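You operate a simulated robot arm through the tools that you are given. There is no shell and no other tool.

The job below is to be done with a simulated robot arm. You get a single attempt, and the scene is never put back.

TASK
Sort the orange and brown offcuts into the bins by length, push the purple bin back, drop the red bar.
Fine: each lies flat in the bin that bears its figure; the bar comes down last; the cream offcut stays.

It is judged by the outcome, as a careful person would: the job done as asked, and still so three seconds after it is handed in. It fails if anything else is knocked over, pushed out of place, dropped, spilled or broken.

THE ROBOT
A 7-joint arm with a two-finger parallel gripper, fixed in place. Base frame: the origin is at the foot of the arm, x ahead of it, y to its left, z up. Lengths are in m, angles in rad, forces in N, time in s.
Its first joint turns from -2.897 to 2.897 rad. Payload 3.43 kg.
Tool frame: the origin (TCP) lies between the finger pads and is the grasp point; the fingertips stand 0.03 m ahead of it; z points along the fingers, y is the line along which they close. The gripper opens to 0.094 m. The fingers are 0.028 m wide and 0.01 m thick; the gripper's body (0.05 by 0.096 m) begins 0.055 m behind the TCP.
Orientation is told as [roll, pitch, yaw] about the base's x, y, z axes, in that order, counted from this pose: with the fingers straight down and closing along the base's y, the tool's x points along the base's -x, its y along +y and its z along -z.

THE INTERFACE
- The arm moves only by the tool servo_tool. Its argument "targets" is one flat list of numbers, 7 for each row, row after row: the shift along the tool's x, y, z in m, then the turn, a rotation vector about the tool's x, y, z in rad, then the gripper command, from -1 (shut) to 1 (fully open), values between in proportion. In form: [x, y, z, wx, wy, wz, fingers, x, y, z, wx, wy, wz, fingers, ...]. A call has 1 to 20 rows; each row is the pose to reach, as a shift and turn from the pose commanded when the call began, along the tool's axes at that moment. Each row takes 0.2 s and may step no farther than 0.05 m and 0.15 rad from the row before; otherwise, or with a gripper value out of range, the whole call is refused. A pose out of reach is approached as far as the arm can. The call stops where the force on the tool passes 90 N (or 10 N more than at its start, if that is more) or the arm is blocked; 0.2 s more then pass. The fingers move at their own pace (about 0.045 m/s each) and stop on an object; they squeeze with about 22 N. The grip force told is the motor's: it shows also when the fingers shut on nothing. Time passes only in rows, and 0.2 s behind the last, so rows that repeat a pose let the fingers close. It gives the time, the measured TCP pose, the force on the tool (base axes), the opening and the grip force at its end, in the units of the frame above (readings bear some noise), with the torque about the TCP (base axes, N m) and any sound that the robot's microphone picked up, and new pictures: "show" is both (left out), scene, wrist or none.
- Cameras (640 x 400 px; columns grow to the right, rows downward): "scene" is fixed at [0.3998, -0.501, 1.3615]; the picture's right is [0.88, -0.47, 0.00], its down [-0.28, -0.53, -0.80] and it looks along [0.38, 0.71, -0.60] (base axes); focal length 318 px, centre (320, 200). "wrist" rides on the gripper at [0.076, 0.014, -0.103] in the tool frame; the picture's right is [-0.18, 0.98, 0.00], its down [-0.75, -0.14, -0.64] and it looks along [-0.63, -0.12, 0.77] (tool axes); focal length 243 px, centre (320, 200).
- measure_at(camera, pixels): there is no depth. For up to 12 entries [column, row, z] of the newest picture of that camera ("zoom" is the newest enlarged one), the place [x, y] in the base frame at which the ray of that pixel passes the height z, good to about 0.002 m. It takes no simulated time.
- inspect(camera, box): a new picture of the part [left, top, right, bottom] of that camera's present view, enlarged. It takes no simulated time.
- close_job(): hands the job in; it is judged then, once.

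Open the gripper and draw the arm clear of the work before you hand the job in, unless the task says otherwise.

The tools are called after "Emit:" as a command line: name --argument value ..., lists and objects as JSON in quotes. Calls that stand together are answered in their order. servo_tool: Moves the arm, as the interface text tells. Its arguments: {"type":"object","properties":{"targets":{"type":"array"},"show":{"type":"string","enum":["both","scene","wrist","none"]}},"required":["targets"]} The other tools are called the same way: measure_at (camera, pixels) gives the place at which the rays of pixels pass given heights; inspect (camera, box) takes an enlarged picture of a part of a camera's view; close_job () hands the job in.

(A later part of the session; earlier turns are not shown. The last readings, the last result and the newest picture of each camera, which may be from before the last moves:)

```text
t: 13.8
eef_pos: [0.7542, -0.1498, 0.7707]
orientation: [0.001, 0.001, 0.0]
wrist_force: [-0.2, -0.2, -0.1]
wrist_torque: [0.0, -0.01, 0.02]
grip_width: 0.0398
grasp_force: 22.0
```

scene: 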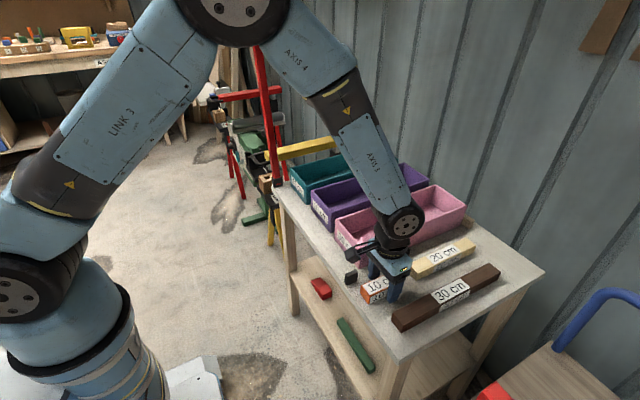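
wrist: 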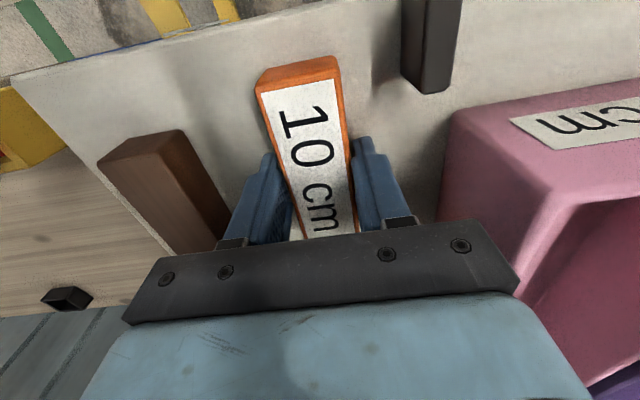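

Gripped (opening 0.040, 22 N). Lift straight up and carry it across to above the purple bin, at about (0.86, 0.143).

Emit:
servo_tool --targets '[0, 0, -0.02, 0, 0, 0, -1, 0, 0, -0.06, 0, 0, 0, -1, 0, 0, -0.1, 0, 0, 0, -1, 0, 0, -0.14, 0, 0, 0, -1, -0.005, 0.03, -0.14, 0, 0, 0, -1, -0.02, 0.072, -0.14, 0, 0, 0, -1, -0.035, 0.114, -0.14, 0, 0, 0, -1, -0.05, 0.156, -0.14, 0, 0, 0, -1, -0.065, 0.198, -0.14, 0, 0, 0, -1, -0.08, 0.24, -0.14, 0, 0, 0, -1, -0.095, 0.275, -0.14, 0, 0, 0, -1, -0.105, 0.292, -0.14, 0, 0, 0, -1, -0.105, 0.292, -0.14, 0, 0, 0, -1]' --show "both"

```text
t: 16.6
eef_pos: [0.8605, 0.1439, 0.9128]
orientation: [0.0, 0.001, 0.0]
wrist_force: [0.0, -0.4, -0.4]
wrist_torque: [-0.01, -0.02, 0.0]
grip_width: 0.0003
grasp_force: 21.0
```

scene: 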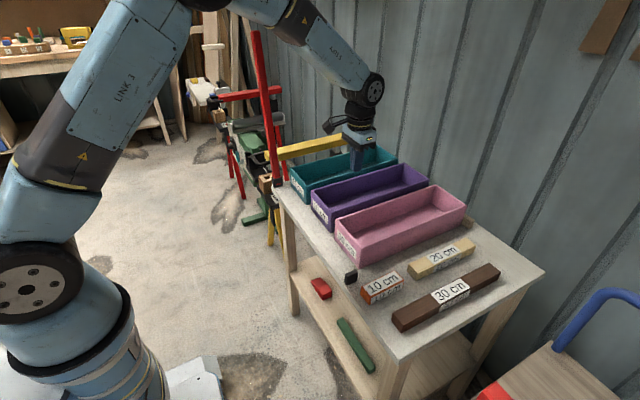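
wrist: 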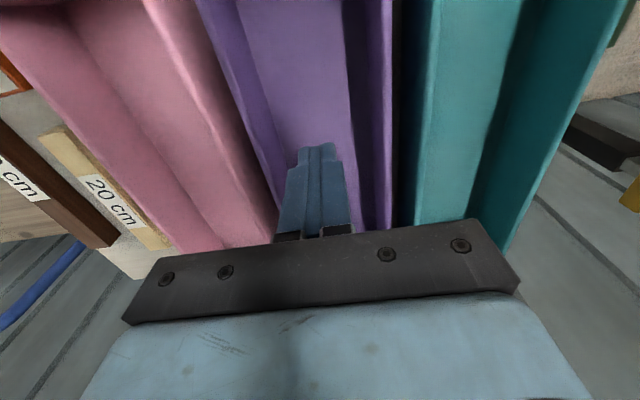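

The orange block did not come along (opening now 0, block still at scene (382,287)). I look at how it lies before retrying.

Emit:
inspect --camera "scene" --box '[330, 220, 530, 345]'

Emit:
inspect --camera "wrist" --box '[0, 0, 320, 200]'

```text
3.20 times, centred on (430, 282) of scene
```

zoom: 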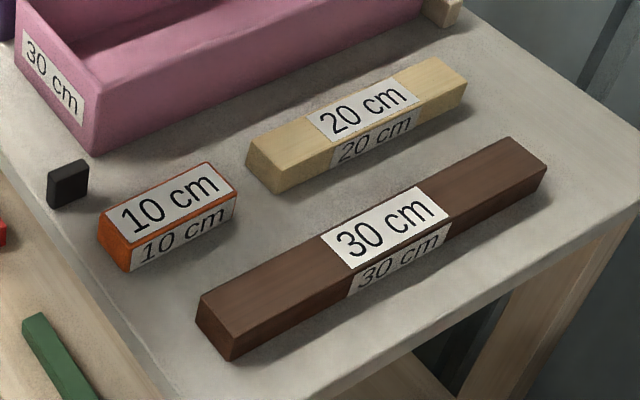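

```text
2.00 times, centred on (160, 100) of wrist
```

zoom: 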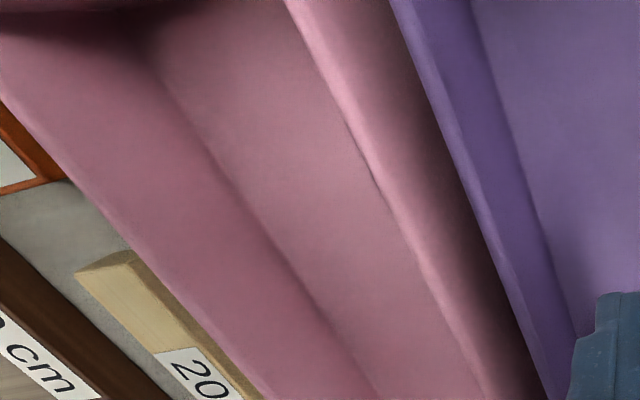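

The block barely moved, so the grip slipped, probably because my heights are a few mm off. I'll probe the table with shut fingertips on the clear strip in front of the pink bin (about (0.712, 0.0)) to get its exact height.

Emit:
servo_tool --targets '[0.035, -0.034, 0, 0, 0, 0, -1, 0.07, -0.068, 0, 0, 0, 0, -1, 0.105, -0.102, 0, 0, 0, 0, -1, 0.1485, -0.125, 0, 0, 0, 0, -1, 0.1485, -0.144, 0.03, 0, 0, 0, -1, 0.1485, -0.144, 0.075, 0, 0, 0, -1, 0.1485, -0.144, 0.11, 0, 0, 0, -1, 0.1485, -0.144, 0.128, 0, 0, 0, -1, 0.1485, -0.144, 0.128, 0, 0, 0, -1]' --show "both"

```text
t: 18.6
eef_pos: [0.7098, -0.0011, 0.7842]
orientation: [0.0, -0.001, 0.001]
wrist_force: [0.2, -0.4, 0.4]
wrist_torque: [0.05, -0.01, 0.01]
grip_width: 0.0001
grasp_force: 22.0
```

scene: 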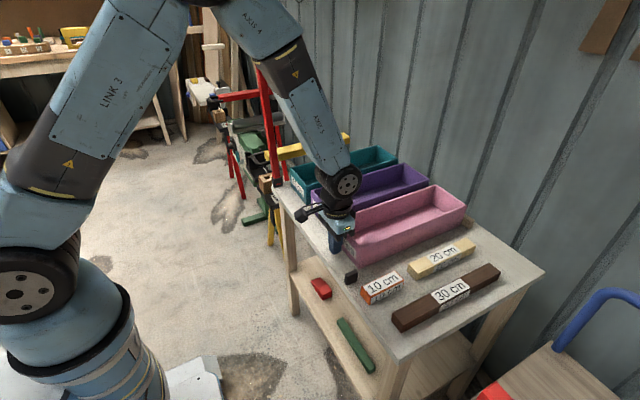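
wrist: 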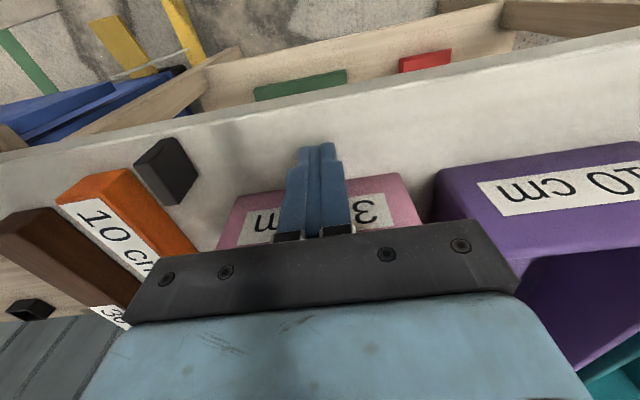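

Tips are at ≈0.754 over the clear strip. Lowering in small steps.

Emit:
servo_tool --targets '[0, 0, 0.005, 0, 0, 0, -1, 0, 0, 0.009, 0, 0, 0, -1, 0, 0, 0.012, 0, 0, 0, -1, 0, 0, 0.012, 0, 0, 0, -1]' --show "none"

```text
t: 19.6
eef_pos: [0.7114, -0.0002, 0.7713]
orientation: [0.0, -0.003, 0.0]
wrist_force: [0.0, -1.0, 0.7]
wrist_torque: [0.0, -0.02, 0.02]
grip_width: 0.0002
grasp_force: 21.7
```

No contact yet at tip ≈0.741; continue down 2 mm at a time.

Emit:
servo_tool --targets '[0, 0, 0.002, 0, 0, 0, -1, 0, 0, 0.004, 0, 0, 0, -1, 0, 0, 0.004, 0, 0, 0, -1]' --show "none"

```text
t: 20.4
eef_pos: [0.7107, -0.0012, 0.7705]
orientation: [0.001, -0.004, 0.0]
wrist_force: [-9.7, 4.4, 63.0]
wrist_torque: [0.13, 1.12, -0.26]
grip_width: 0.0002
grasp_force: 22.2
```

Contact at TCP 0.7705 → table top ≈0.740; so the earlier grasp was at full depth with tips brushing the table. I lift off and go back to the orange block, opening to 0.06.

Emit:
servo_tool --targets '[0, 0, -0.01, 0, 0, 0, -1, 0, 0, -0.045, 0, 0, 0, -1, 0, 0, -0.09, 0, 0, 0, -0.5, 0, -0.03, -0.12, 0, 0, 0, 0.3, -0.015, -0.075, -0.125, 0, 0, 0, 0.3, -0.03, -0.12, -0.125, 0, 0, 0, 0.3, -0.044, -0.15, -0.125, 0, 0, 0, 0.3, -0.044, -0.15, -0.125, 0, 0, 0, 0.3]' --show "both"

```text
t: 22.2
eef_pos: [0.7557, -0.1507, 0.8935]
orientation: [-0.001, -0.001, -0.001]
wrist_force: [0.2, 0.1, -0.2]
wrist_torque: [0.01, 0.01, 0.02]
grip_width: 0.0608
grasp_force: 0.0
```

scene: 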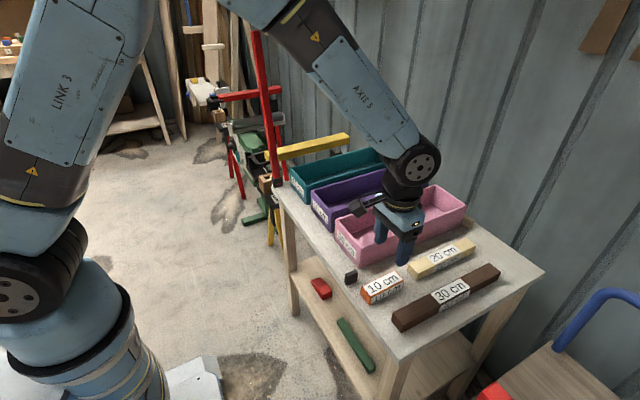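
wrist: 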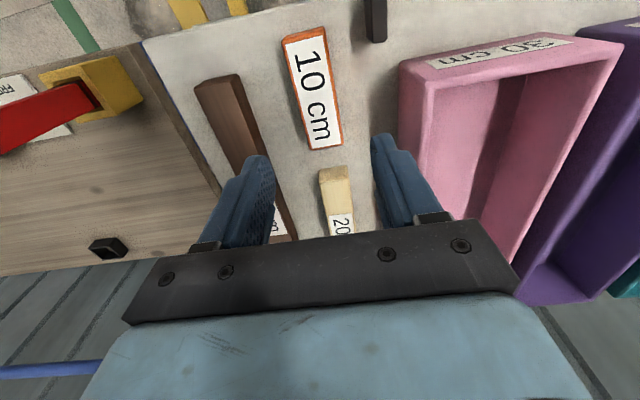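

Emit:
inspect --camera "wrist" --box '[250, 0, 410, 170]'

Emit:
measure_at --camera "wrist" --pixels '[[284, 40, 0.77], [325, 33, 0.77], [342, 145, 0.77], [309, 149, 0.77]]'

```text
2.35 times, centred on (330, 85) of wrist
```

zoom: 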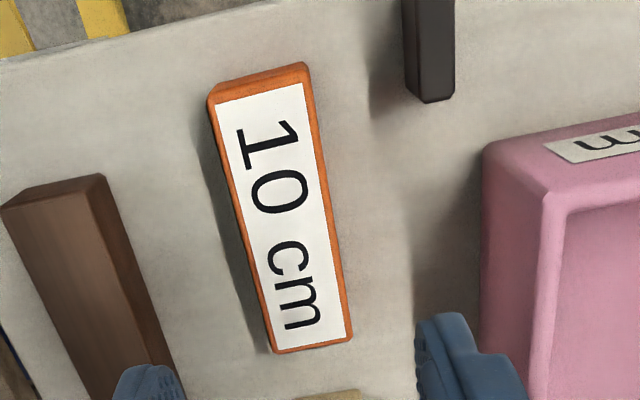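

```text
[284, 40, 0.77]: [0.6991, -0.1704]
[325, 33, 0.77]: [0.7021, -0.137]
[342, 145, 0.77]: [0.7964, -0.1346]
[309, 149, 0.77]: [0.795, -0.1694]
```

Emit:
measure_at --camera "zoom" --pixels '[[211, 100, 0.77], [308, 84, 0.77], [352, 337, 0.77], [274, 351, 0.77], [212, 88, 0.74], [305, 63, 0.74]]'

```text
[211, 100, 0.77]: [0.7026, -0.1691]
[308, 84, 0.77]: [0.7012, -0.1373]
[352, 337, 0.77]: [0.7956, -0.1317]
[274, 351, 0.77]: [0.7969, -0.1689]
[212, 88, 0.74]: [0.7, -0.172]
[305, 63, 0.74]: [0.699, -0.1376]
```

Block centre ≈(0.749, −0.152), straight. Lower to TCP ≈0.777 (tips ~6 mm above the table) and close, letting the fingers settle longer.

Emit:
servo_tool --targets '[0.006, -0.001, 0.04, 0, 0, 0, 0.3, 0.006, -0.001, 0.08, 0, 0, 0, 0.3, 0.006, -0.001, 0.105, 0, 0, 0, 0.3, 0.006, -0.001, 0.116, 0, 0, 0, 0.3, 0.006, -0.001, 0.116, 0, 0, 0, 0.3, 0.006, -0.001, 0.116, 0, 0, 0, -1, 0.006, -0.001, 0.116, 0, 0, 0, -1, 0.006, -0.001, 0.116, 0, 0, 0, -1, 0.006, -0.001, 0.116, 0, 0, 0, -1, 0.006, -0.001, 0.116, 0, 0, 0, -1, 0.006, -0.001, 0.116, 0, 0, 0, -1, 0.006, -0.001, 0.116, 0, 0, 0, -1]' --show "both"

```text
t: 24.8
eef_pos: [0.75, -0.1518, 0.7758]
orientation: [0.0, 0.0, 0.001]
wrist_force: [0.0, 0.0, 0.0]
wrist_torque: [0.01, -0.02, -0.02]
grip_width: 0.0353
grasp_force: 21.9
```

scene: 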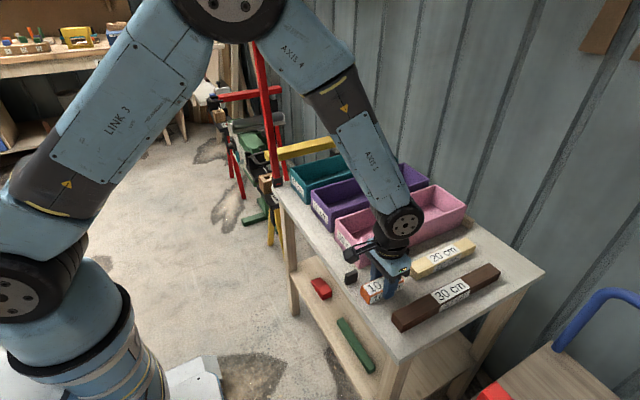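
wrist: 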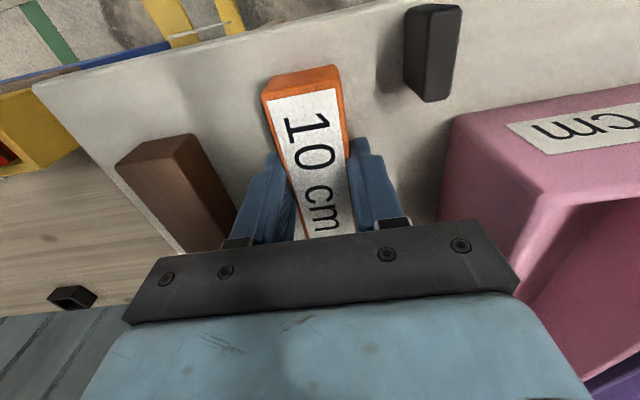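

Now the opening is 0.0353 — the true block width (earlier the fingertips were dragging on the table). Lift slowly 3 cm and check.

Emit:
servo_tool --targets '[0, 0, -0.008, 0, 0, 0, -1, 0, 0, -0.016, 0, 0, 0, -1, 0, 0, -0.024, 0, 0, 0, -1, 0, 0, -0.032, 0, 0, 0, -1]' --show "both"

```text
t: 25.8
eef_pos: [0.7504, -0.1514, 0.8074]
orientation: [-0.001, 0.0, 0.0]
wrist_force: [0.5, 0.4, -0.1]
wrist_torque: [0.02, 0.01, 0.01]
grip_width: 0.0349
grasp_force: 21.7
```

scene: 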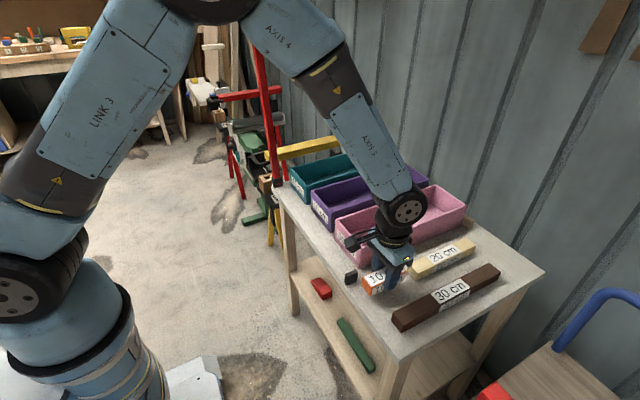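
wrist: 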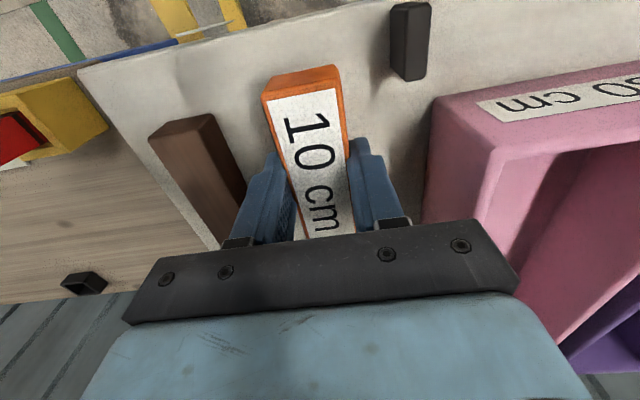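

The block is up in the grip. Raise and carry to above the purple bin.

Emit:
servo_tool --targets '[0, 0, -0.035, 0, 0, 0, -1, 0, 0, -0.07, 0, 0, 0, -1, 0, 0.01, -0.1, 0, 0, 0, -1, -0.012, 0.045, -0.105, 0, 0, 0, -1, -0.026, 0.085, -0.105, 0, 0, 0, -1, -0.04, 0.125, -0.105, 0, 0, 0, -1, -0.055, 0.165, -0.105, 0, 0, 0, -1, -0.07, 0.205, -0.105, 0, 0, 0, -1, -0.085, 0.245, -0.105, 0, 0, 0, -1, -0.1, 0.28, -0.105, 0, 0, 0, -1, -0.11, 0.295, -0.105, 0, 0, 0, -1, -0.11, 0.295, -0.105, 0, 0, 0, -1]' --show "both"

```text
t: 28.4
eef_pos: [0.8587, 0.1432, 0.9128]
orientation: [0.001, 0.001, 0.0]
wrist_force: [0.1, 0.5, -1.3]
wrist_torque: [0.02, -0.01, -0.01]
grip_width: 0.0355
grasp_force: 21.9
```

scene: 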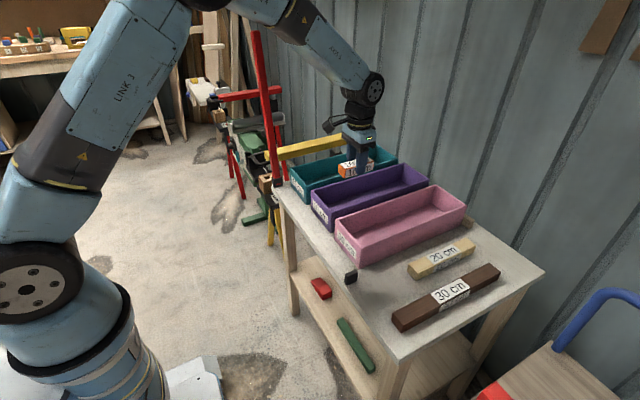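
wrist: 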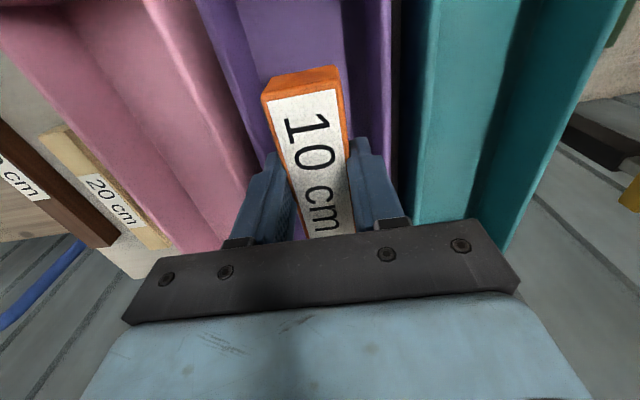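

The block hangs above the purple bin. I check the bin's rim lines around this x to centre it.

Emit:
inspect --camera "wrist" --box '[180, 0, 420, 150]'

Emit:
measure_at --camera "zoom" --pixels '[[115, 130, 0.81], [180, 130, 0.75], [440, 130, 0.75], [470, 130, 0.81], [560, 130, 0.81]]'

```text
2.67 times, centred on (300, 75) of wrist
```

zoom: 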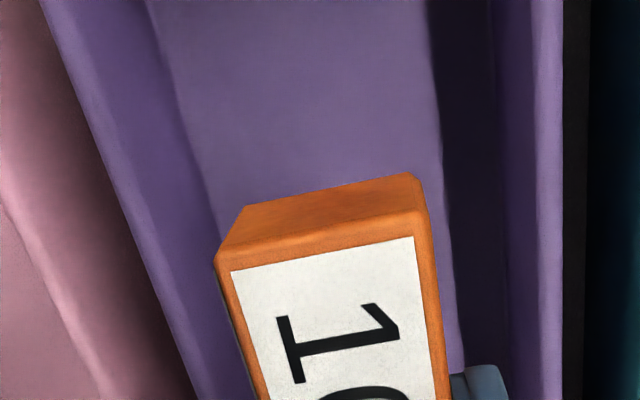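

```text
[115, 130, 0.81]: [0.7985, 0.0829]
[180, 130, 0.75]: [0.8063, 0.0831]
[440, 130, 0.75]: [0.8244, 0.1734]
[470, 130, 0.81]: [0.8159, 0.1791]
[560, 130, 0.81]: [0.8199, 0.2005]
```

Bin centre y≈0.141, TCP y 0.143 — good. Lower to TCP ≈0.795 first (block bottom is ~36 mm below the TCP).

Emit:
servo_tool --targets '[0, -0.001, 0.04, 0, 0, 0, -1, 0, -0.002, 0.08, 0, 0, 0, -1, 0, -0.002, 0.105, 0, 0, 0, -1, 0, -0.002, 0.118, 0, 0, 0, -1, 0, -0.002, 0.118, 0, 0, 0, -1]' --show "both"

```text
t: 29.6
eef_pos: [0.8597, 0.1423, 0.7938]
orientation: [0.0, 0.0, 0.0]
wrist_force: [0.0, -0.6, -1.2]
wrist_torque: [-0.01, -0.01, 0.03]
grip_width: 0.0355
grasp_force: 22.2
```

scene: 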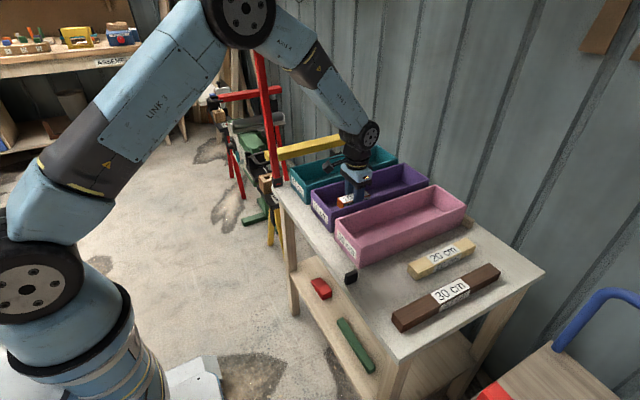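
wrist: 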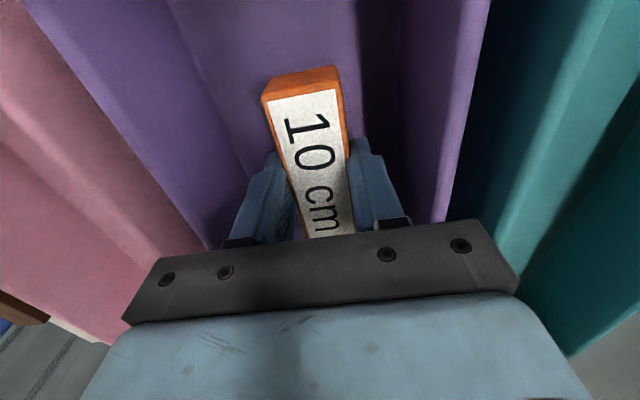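

No contact yet; continue in 3 mm steps to feel the bin floor.

Emit:
servo_tool --targets '[0, 0, 0.003, 0, 0, 0, -1, 0, 0, 0.006, 0, 0, 0, -1, 0, 0, 0.006, 0, 0, 0, -1]' --show "none"

```text
t: 30.4
eef_pos: [0.8591, 0.1415, 0.7891]
orientation: [-0.001, 0.0, 0.001]
wrist_force: [-0.5, 0.4, -1.1]
wrist_torque: [0.03, 0.02, -0.04]
grip_width: 0.0353
grasp_force: 22.0
```

Emit:
servo_tool --targets '[0, 0, 0.002, 0, 0, 0, -1, 0, 0, 0.004, 0, 0, 0, -1, 0, 0, 0.004, 0, 0, 0, -1]' --show "none"

```text
t: 31.2
eef_pos: [0.8591, 0.1415, 0.7843]
orientation: [-0.001, -0.001, 0.001]
wrist_force: [-0.9, 0.0, -1.7]
wrist_torque: [0.0, 0.02, 0.02]
grip_width: 0.0353
grasp_force: 21.6
```

Still hanging free at 0.784 (−1.5 N, the block's weight). Another 2 mm steps.

Emit:
servo_tool --targets '[0, 0, 0.0015, 0, 0, 0, -1, 0, 0, 0.003, 0, 0, 0, -1, 0, 0, 0.003, 0, 0, 0, -1]' --show "none"

```text
t: 32.0
eef_pos: [0.8604, 0.1407, 0.7835]
orientation: [0.0, -0.002, 0.0]
wrist_force: [-2.6, 0.2, 16.6]
wrist_torque: [-0.04, 0.33, 0.02]
grip_width: 0.0351
grasp_force: 21.6
```

Contact with the bin floor (16.6 N up). Ease up 1.5 mm, open to ~0.055 (stays inside the bin walls) and rise straight up.

Emit:
servo_tool --targets '[0, 0, -0.002, 0, 0, 0, -1, 0, 0, -0.002, 0, 0, 0, 0.15, 0, 0, -0.002, 0, 0, 0, 0.15, 0, 0, -0.002, 0, 0, 0, 0.15, 0, 0, -0.02, 0, 0, 0, 0.15, 0, 0, -0.05, 0, 0, 0, 0.15, 0, 0, -0.09, 0, 0, 0, 0.15, 0, 0, -0.13, 0, 0, 0, 0.15]' --show "both"

```text
t: 33.8
eef_pos: [0.8572, 0.1412, 0.913]
orientation: [-0.001, 0.003, 0.0]
wrist_force: [0.7, -0.2, -0.4]
wrist_torque: [-0.02, 0.0, 0.01]
grip_width: 0.0539
grasp_force: 0.0
```

scene: 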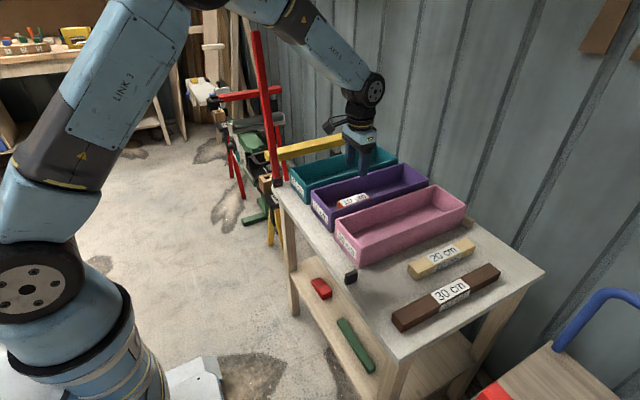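
wrist: 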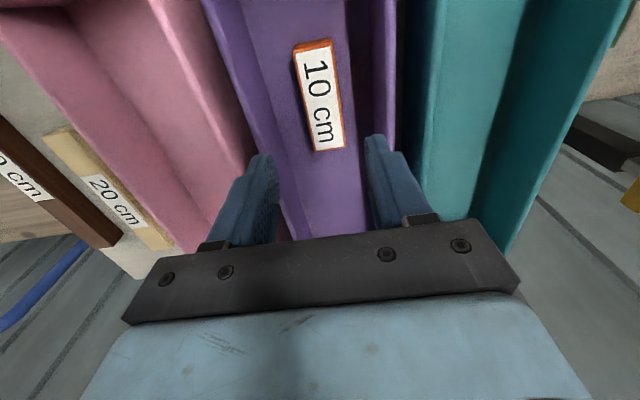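

Orange lies flat in the purple bin. Now traverse at this height to above the brown offcut, (0.874, −0.237).

Emit:
servo_tool --targets '[-0.002, -0.042, 0, 0, 0, 0, 0.3, -0.004, -0.084, 0, 0, 0, 0, 0.3, -0.006, -0.126, 0, 0, 0, 0, 0.3, -0.008, -0.168, 0, 0, 0, 0, 0.3, -0.01, -0.21, 0, 0, 0, 0, 0.3, -0.012, -0.252, 0, 0, 0, 0, 0.3, -0.014, -0.294, 0, 0, 0, 0, 0.3, -0.016, -0.336, 0, 0, 0, 0, 0.3, -0.017, -0.376, 0, 0, 0, 0, 0.3, -0.017, -0.376, 0, 0, 0, 0, 0.3]' --show "both"

```text
t: 36.0
eef_pos: [0.8776, -0.2345, 0.9141]
orientation: [0.0, 0.002, 0.0]
wrist_force: [-0.2, -0.7, 0.1]
wrist_torque: [0.02, 0.02, 0.01]
grip_width: 0.0608
grasp_force: 0.0
```

scene: 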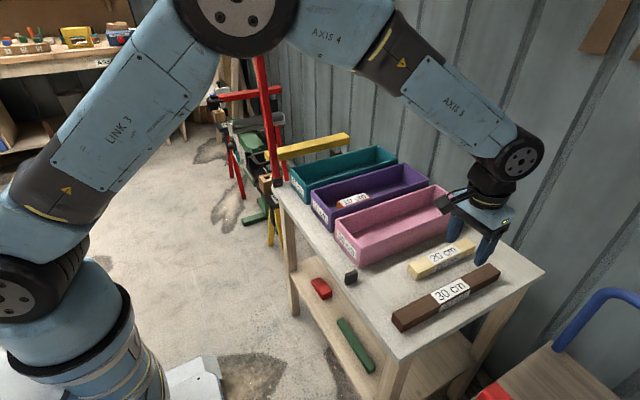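
wrist: 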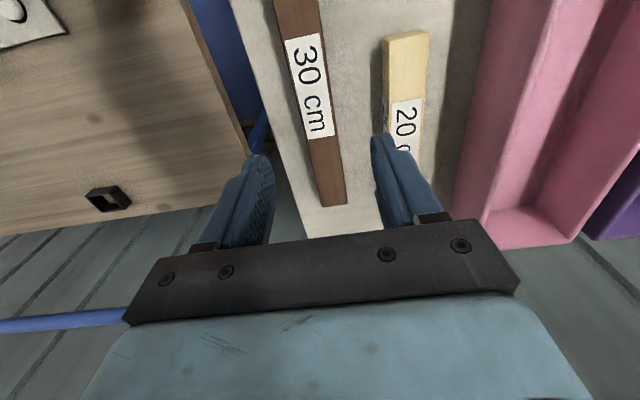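

The brown bar runs from the top of the wrist view to (322–346, 205). I measure its top edges at z=0.77.

Emit:
inspect --camera "wrist" --box '[230, 0, 470, 220]'

Emit:
measure_at --camera "wrist" --pixels '[[277, 10, 0.77], [319, 10, 0.77], [322, 207, 0.77], [346, 204, 0.77], [285, 40, 0.77], [322, 34, 0.77], [307, 139, 0.77], [335, 135, 0.77], [383, 40, 0.77], [428, 31, 0.77]]'

```text
1.82 times, centred on (350, 110) of wrist
```

zoom: 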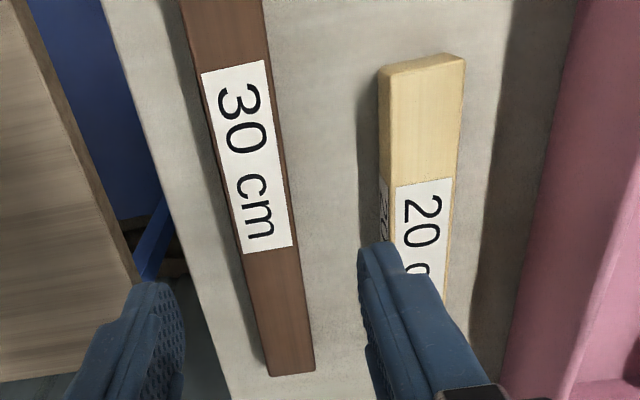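

```text
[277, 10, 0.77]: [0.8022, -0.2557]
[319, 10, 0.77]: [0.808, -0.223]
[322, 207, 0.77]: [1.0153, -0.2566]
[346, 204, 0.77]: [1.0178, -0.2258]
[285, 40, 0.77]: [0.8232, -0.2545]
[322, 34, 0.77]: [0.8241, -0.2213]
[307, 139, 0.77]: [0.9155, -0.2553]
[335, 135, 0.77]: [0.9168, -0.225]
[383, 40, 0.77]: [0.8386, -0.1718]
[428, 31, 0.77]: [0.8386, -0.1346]
```

Brown centre ≈(0.868, −0.240), aligned. Adjust and lower to TCP ≈0.776.

Emit:
servo_tool --targets '[0.005, -0.003, 0.03, 0, 0, 0, 0.3, 0.0095, -0.0055, 0.07, 0, 0, 0, 0.3, 0.0095, -0.0055, 0.105, 0, 0, 0, 0.3, 0.0095, -0.0055, 0.125, 0, 0, 0, 0.3, 0.0095, -0.0055, 0.137, 0, 0, 0, 0.3, 0.0095, -0.0055, 0.137, 0, 0, 0, 0.3]' --show "both"

```text
t: 37.4
eef_pos: [0.8658, -0.2399, 0.7755]
orientation: [0.0, 0.0, -0.001]
wrist_force: [-0.2, 0.6, -0.7]
wrist_torque: [-0.03, -0.03, -0.01]
grip_width: 0.0608
grasp_force: 0.2
```

scene: 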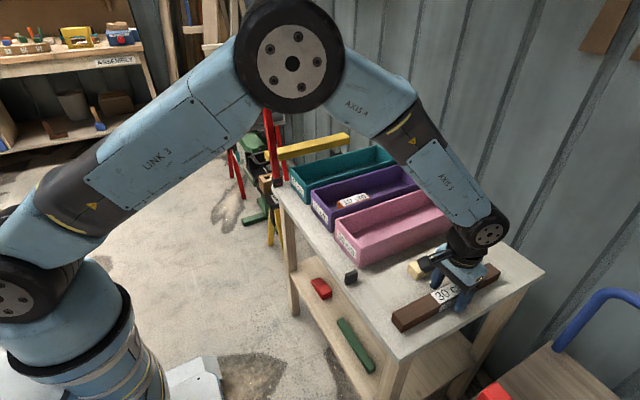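
wrist: 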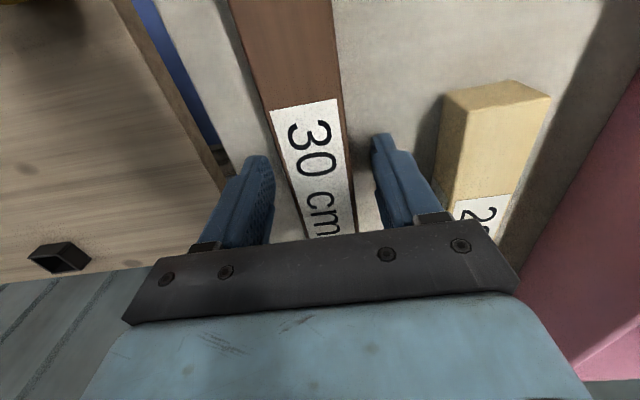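

Fingers straddle the brown bar at its label, clear of the cream one. Close and let it settle.

Emit:
servo_tool --targets '[0, 0, 0, 0, 0, 0, -1, 0, 0, 0, 0, 0, 0, -1, 0, 0, 0, 0, 0, 0, -1, 0, 0, 0, 0, 0, 0, -1, 0, 0, 0, 0, 0, 0, -1, 0, 0, -0.008, 0, 0, 0, -1, 0, 0, -0.016, 0, 0, 0, -1, 0, 0, -0.024, 0, 0, 0, -1]' --show "both"

```text
t: 39.2
eef_pos: [0.8664, -0.2398, 0.799]
orientation: [0.0, 0.0, -0.001]
wrist_force: [0.0, 0.0, -2.0]
wrist_torque: [0.01, -0.01, -0.01]
grip_width: 0.0355
grasp_force: 22.0
```

scene: 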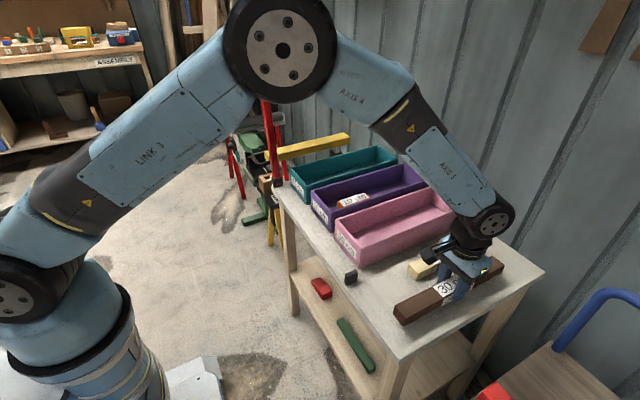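
wrist: 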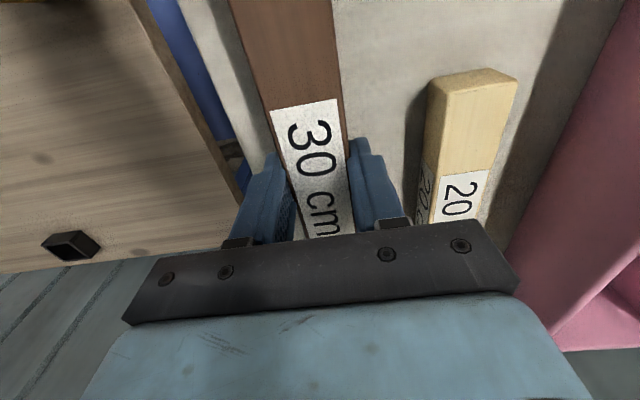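

Brown is in the grip (0.0355, level). Raise and carry to above the pink bin, ≈(0.917, −0.008).

Emit:
servo_tool --targets '[0, 0, -0.03, 0, 0, 0, -1, 0, 0, -0.07, 0, 0, 0, -1, 0, 0.005, -0.11, 0, 0, 0, -1, -0.006, 0.035, -0.115, 0, 0, 0, -1, -0.014, 0.07, -0.115, 0, 0, 0, -1, -0.022, 0.105, -0.115, 0, 0, 0, -1, -0.03, 0.14, -0.115, 0, 0, 0, -1, -0.038, 0.175, -0.115, 0, 0, 0, -1, -0.046, 0.21, -0.115, 0, 0, 0, -1, -0.051, 0.232, -0.115, 0, 0, 0, -1, -0.051, 0.232, -0.115, 0, 0, 0, -1]' --show "both"

```text
t: 41.6
eef_pos: [0.9175, -0.0078, 0.9127]
orientation: [-0.001, 0.004, 0.001]
wrist_force: [0.7, 0.0, -1.6]
wrist_torque: [0.02, 0.0, -0.02]
grip_width: 0.0357
grasp_force: 21.9
```

scene: 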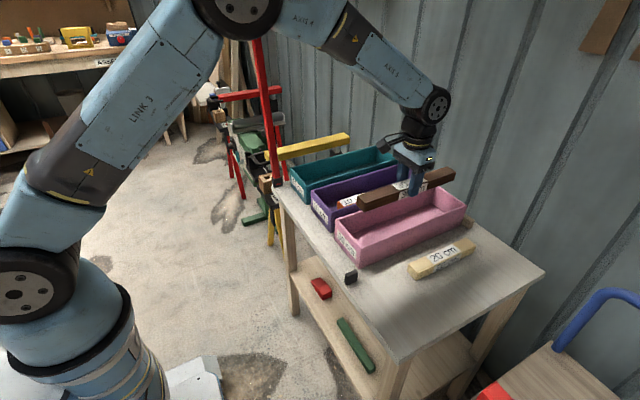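
wrist: 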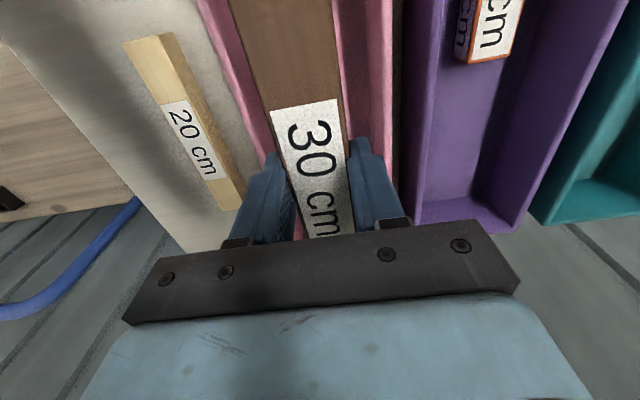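

Check lateral and lengthwise fit: measure pink rim edges at z=0.811 in wrist, and the bar's ends in an enlarged scene.

Emit:
measure_at --camera "wrist" --pixels '[[215, 50, 0.811], [391, 60, 0.811], [391, 110, 0.811], [240, 105, 0.811], [406, 60, 0.811]]'

Emit:
inspect --camera "wrist" --box '[180, 0, 440, 160]'

Emit:
inspect --camera "scene" --box '[320, 140, 500, 270]'

```text
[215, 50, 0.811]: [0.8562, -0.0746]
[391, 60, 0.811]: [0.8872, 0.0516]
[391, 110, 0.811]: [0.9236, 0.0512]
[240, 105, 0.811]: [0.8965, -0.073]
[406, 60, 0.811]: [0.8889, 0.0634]
```

```text
2.46 times, centred on (310, 80) of wrist
```

zoom: 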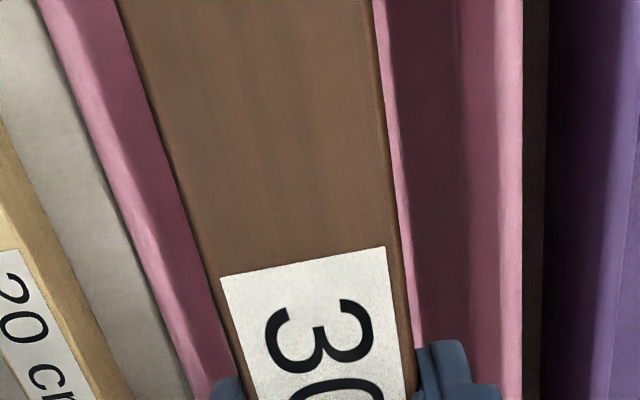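

```text
3.08 times, centred on (410, 205) of scene
```

zoom: 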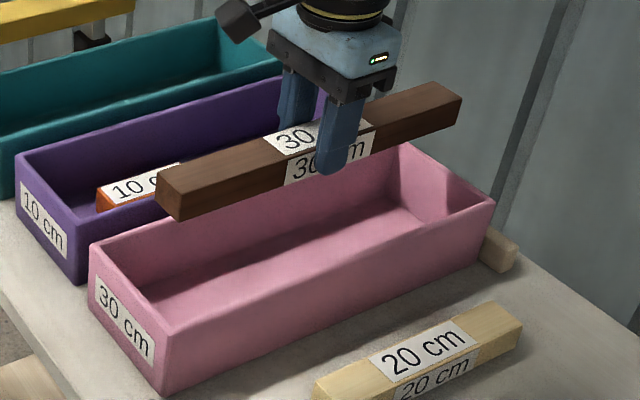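

Emit:
measure_at --camera "zoom" --pixels '[[181, 220, 0.877], [462, 120, 0.877], [163, 329, 0.811], [495, 200, 0.811], [89, 247, 0.811], [397, 142, 0.811], [163, 396, 0.74], [172, 318, 0.811], [478, 203, 0.811], [403, 152, 0.811]]'

Emit:
measure_at --camera "wrist" --pixels '[[215, 50, 0.805], [391, 60, 0.805], [252, 20, 0.905], [335, 20, 0.905]]'

```text
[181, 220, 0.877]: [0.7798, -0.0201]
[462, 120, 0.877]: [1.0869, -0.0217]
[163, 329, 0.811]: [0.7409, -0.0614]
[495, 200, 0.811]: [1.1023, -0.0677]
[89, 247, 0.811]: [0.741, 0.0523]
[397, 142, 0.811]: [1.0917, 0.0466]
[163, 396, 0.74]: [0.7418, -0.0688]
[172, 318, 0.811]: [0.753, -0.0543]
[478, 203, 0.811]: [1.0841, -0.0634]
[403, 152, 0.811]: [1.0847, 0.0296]
```

```text
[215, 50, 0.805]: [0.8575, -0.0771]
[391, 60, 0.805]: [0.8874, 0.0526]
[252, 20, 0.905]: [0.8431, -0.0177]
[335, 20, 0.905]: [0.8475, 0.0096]
```

Bar ends (x≈0.774–1.077) versus pink inner rim (≈0.753–1.084): shift 4 mm toward the robot, then lower to just above the rim and recheck.

Emit:
servo_tool --targets '[0.004, 0, 0.02, 0, 0, 0, -1, 0.004, 0, 0.04, 0, 0, 0, -1, 0.004, 0, 0.052, 0, 0, 0, -1, 0.004, 0, 0.052, 0, 0, 0, -1]' --show "both"

Emit:
inspect --camera "scene" --box '[320, 140, 500, 270]'

Emit:
inspect --camera "wrist" --box '[160, 0, 460, 190]'

```text
t: 42.6
eef_pos: [0.9125, -0.0084, 0.8612]
orientation: [0.001, 0.0, 0.001]
wrist_force: [0.2, 0.6, -2.5]
wrist_torque: [0.0, -0.01, -0.04]
grip_width: 0.0356
grasp_force: 22.0
```

scene: 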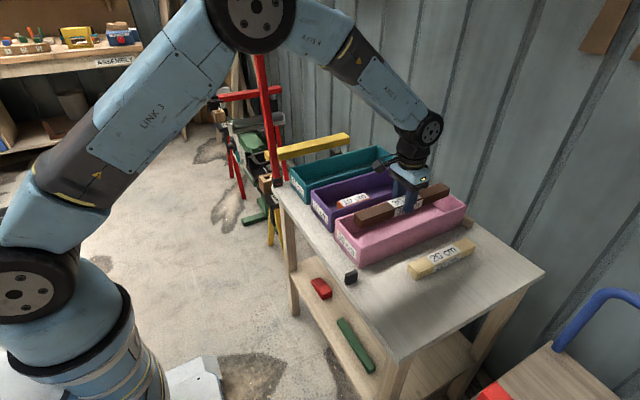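
wrist: 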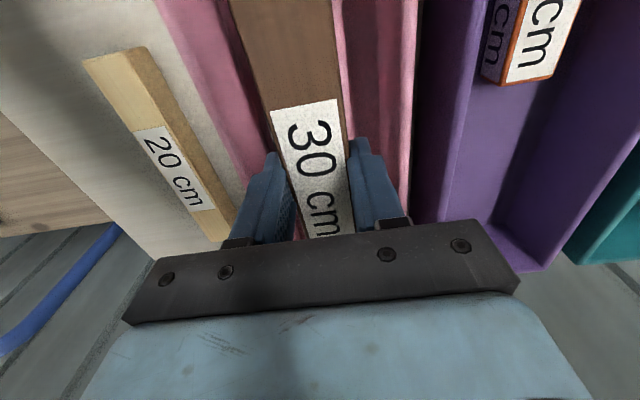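

```text
3.08 times, centred on (410, 205) of scene
```

zoom: 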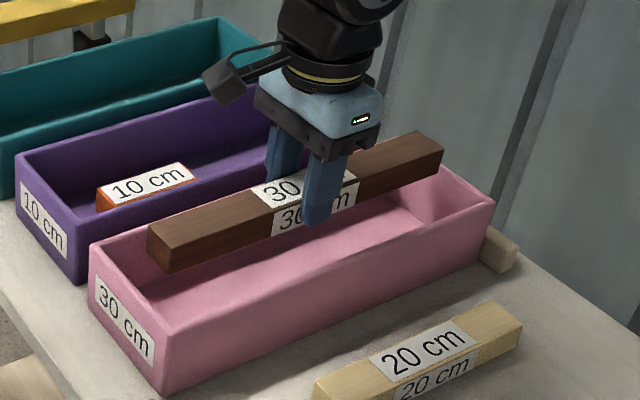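

```text
2.11 times, centred on (310, 95) of wrist
```

zoom: 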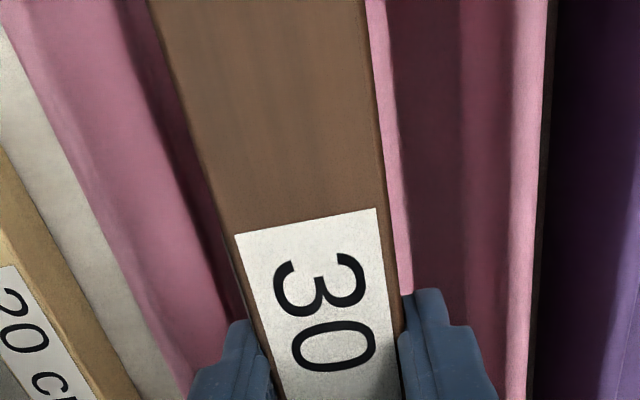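

Emit:
measure_at --camera "scene" --pixels '[[361.3, 228.7, 0.825], [449.9, 194.6, 0.825], [361.9, 243.3, 0.811], [461.3, 206, 0.811], [437, 189.4, 0.811]]'

Emit:
measure_at --camera "zoom" --pixels '[[35, 80, 0.811], [78, 80, 0.811], [545, 80, 0.811], [515, 80, 0.811], [170, 80, 0.855], [375, 80, 0.855]]'

```text
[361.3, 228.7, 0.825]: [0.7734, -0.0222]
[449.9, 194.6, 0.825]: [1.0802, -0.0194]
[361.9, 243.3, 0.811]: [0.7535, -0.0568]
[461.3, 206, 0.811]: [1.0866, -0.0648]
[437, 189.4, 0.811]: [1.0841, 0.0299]
```

```text
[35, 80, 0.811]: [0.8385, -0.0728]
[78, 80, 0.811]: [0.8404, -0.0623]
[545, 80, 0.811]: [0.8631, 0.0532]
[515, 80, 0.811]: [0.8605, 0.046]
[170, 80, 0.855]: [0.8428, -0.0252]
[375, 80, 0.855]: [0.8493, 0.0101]
```

Margins are ~17 mm front and ~12 mm back, sideways centred. Nudge 2 mm toward the robot and lower into the bin to TCP≈0.790.

Emit:
servo_tool --targets '[0.002, -0.001, 0.015, 0, 0, 0, -1, 0.002, -0.001, 0.03, 0, 0, 0, -1, 0.002, -0.001, 0.045, 0, 0, 0, -1, 0.002, -0.001, 0.06, 0, 0, 0, -1, 0.002, -0.001, 0.07, 0, 0, 0, -1, 0.002, -0.001, 0.07, 0, 0, 0, -1]' --show "both"

```text
t: 44.0
eef_pos: [0.9123, -0.0096, 0.7913]
orientation: [0.001, 0.002, 0.0]
wrist_force: [0.0, 0.0, -2.5]
wrist_torque: [0.0, 0.01, -0.01]
grip_width: 0.0357
grasp_force: 22.1
```

scene: 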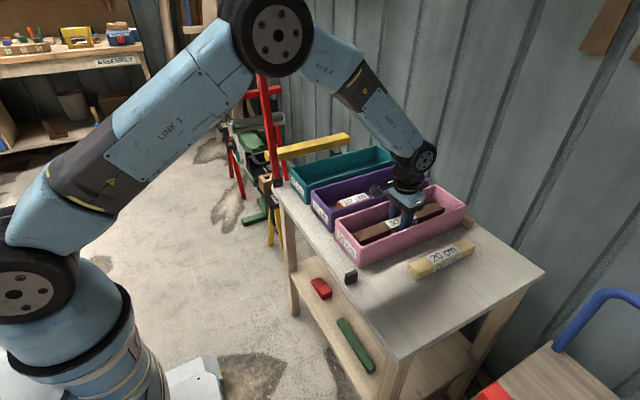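
wrist: 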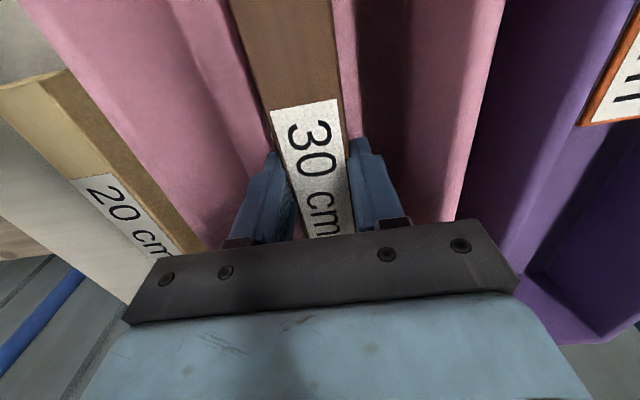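

The bar is inside the pink bin with no rubbing (force only its weight). Lower the last few mm to feel the floor.

Emit:
servo_tool --targets '[0, 0, 0.002, 0, 0, 0, -1, 0, 0, 0.004, 0, 0, 0, -1, 0, 0, 0.006, 0, 0, 0, -1, 0, 0, 0.008, 0, 0, 0, -1]' --show "none"

```text
t: 45.0
eef_pos: [0.9113, -0.0094, 0.7855]
orientation: [0.0, 0.001, 0.001]
wrist_force: [-0.1, -0.3, -2.1]
wrist_torque: [-0.01, -0.03, -0.03]
grip_width: 0.0356
grasp_force: 22.0
```

Emit:
servo_tool --targets '[0, 0, 0.0015, 0, 0, 0, -1, 0, 0, 0.003, 0, 0, 0, -1, 0, 0, 0.003, 0, 0, 0, -1]' --show "none"

```text
t: 45.8
eef_pos: [0.9114, -0.0091, 0.7831]
orientation: [-0.001, -0.004, -0.001]
wrist_force: [-0.2, 3.7, 23.7]
wrist_torque: [0.1, 0.28, 0.0]
grip_width: 0.0354
grasp_force: 21.8
```

Floor contact (24 N). Ease up 2 mm, open to ~0.054 inside the bin, and rise straight up.

Emit:
servo_tool --targets '[0, 0, -0.002, 0, 0, 0, -1, 0, 0, -0.002, 0, 0, 0, 0.15, 0, 0, -0.002, 0, 0, 0, 0.15, 0, 0, -0.002, 0, 0, 0, 0.15, 0, 0, -0.02, 0, 0, 0, 0.15, 0, 0, -0.05, 0, 0, 0, 0.15, 0, 0, -0.09, 0, 0, 0, 0.15, 0, 0, -0.135, 0, 0, 0, 0.15]' --show "both"

```text
t: 47.6
eef_pos: [0.9134, -0.01, 0.9163]
orientation: [0.001, 0.001, 0.0]
wrist_force: [0.5, 1.1, 0.6]
wrist_torque: [0.0, 0.03, -0.01]
grip_width: 0.0539
grasp_force: 0.0
```

scene: 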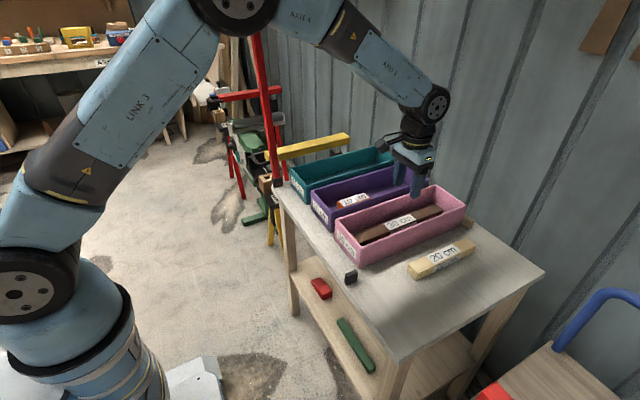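
wrist: 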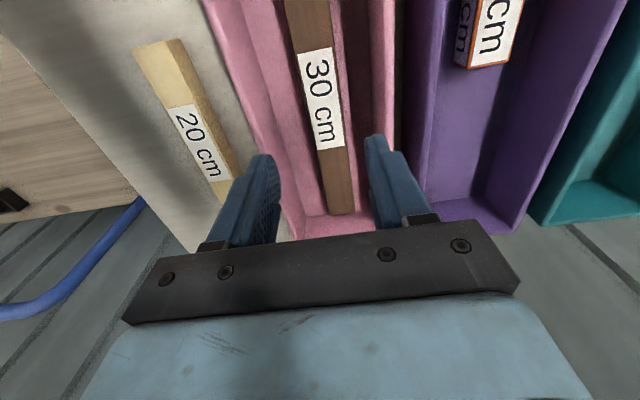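

Brown lies flat in the pink bin, cream still in place. Now I shut the fingers and retreat in front of the table, going left to (0.50, 0.42, 0.97) to study the DROP button and the bar before touching it.

Emit:
servo_tool --targets '[0.04, 0, -0.02, 0, 0, 0, -1, 0.08, 0.01, -0.04, 0, 0, 0, -1, 0.12, 0.03, -0.05, 0, 0, 0, -1, 0.16, 0.05, -0.05, 0, 0, 0, -1, 0.2, 0.07, -0.05, 0, 0, 0, -1, 0.24, 0.09, -0.05, 0, 0, 0, -1, 0.28, 0.11, -0.05, 0, 0, 0, -1, 0.32, 0.13, -0.05, 0, 0, 0, -1, 0.36, 0.15, -0.05, 0, 0, 0, -1, 0.395, 0.18, -0.05, 0, 0, 0, -1, 0.41, 0.22, -0.05, 0, 0, 0, -1, 0.413, 0.265, -0.05, 0, 0, 0, -1, 0.413, 0.31, -0.05, 0, 0, 0, -1, 0.413, 0.355, -0.05, 0, 0, 0, -1, 0.413, 0.395, -0.05, 0, 0, 0, -1, 0.413, 0.43, -0.05, 0, 0, 0, -1]' --show "both"

```text
t: 51.0
eef_pos: [0.4977, 0.4204, 0.9661]
orientation: [-0.001, 0.0, -0.002]
wrist_force: [-0.4, -0.2, 0.2]
wrist_torque: [0.04, -0.02, -0.01]
grip_width: 0.0002
grasp_force: 22.4
```

scene: 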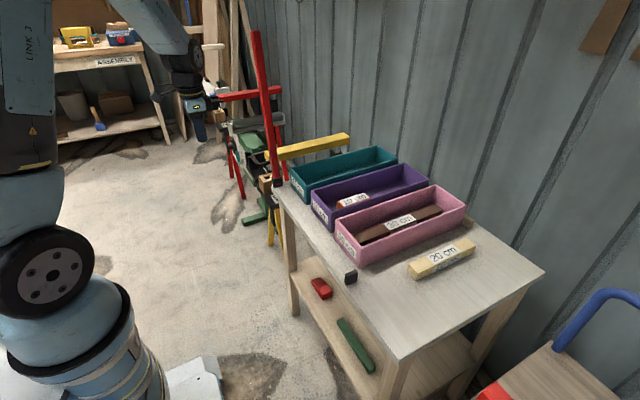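
wrist: 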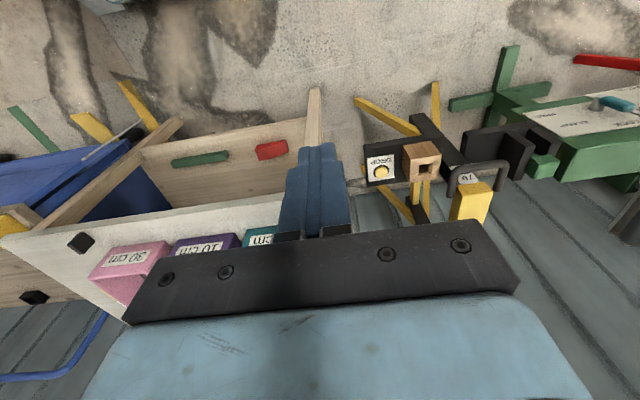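

The scene shows orange in purple, brown in pink, cream in place. I enlarge the button/shelf in the wrist view and the sorted bins in the scene.

Emit:
inspect --camera "wrist" --box '[340, 90, 500, 230]'

Emit:
measure_at --camera "zoom" --pixels '[[300, 100, 0.6]]'

Emit:
inspect --camera "scene" --box '[270, 130, 490, 290]'

Emit:
inspect --camera "scene" --box '[200, 20, 360, 240]'

```text
2.86 times, centred on (420, 160) of wrist
```

zoom: 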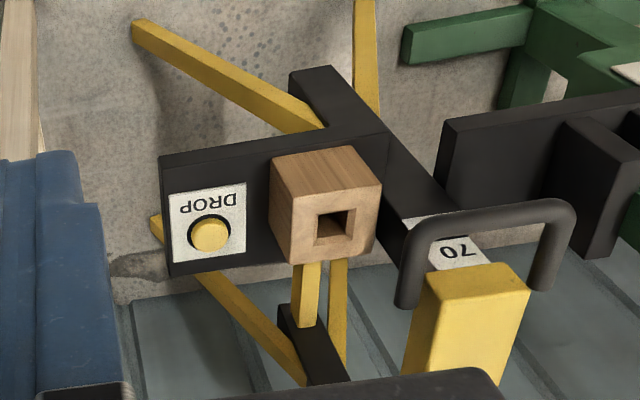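

```text
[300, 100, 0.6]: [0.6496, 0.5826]
```

```text
2.50 times, centred on (380, 210) of scene
```

zoom: 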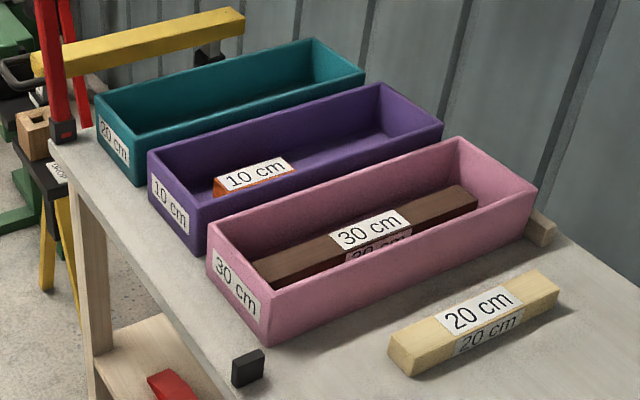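

```text
1.82 times, centred on (280, 130) of scene
```

zoom: 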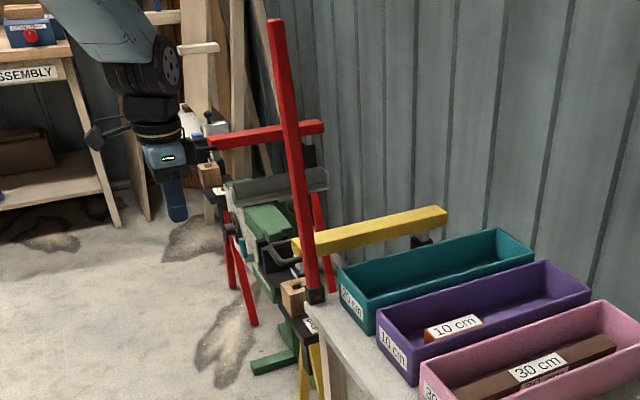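

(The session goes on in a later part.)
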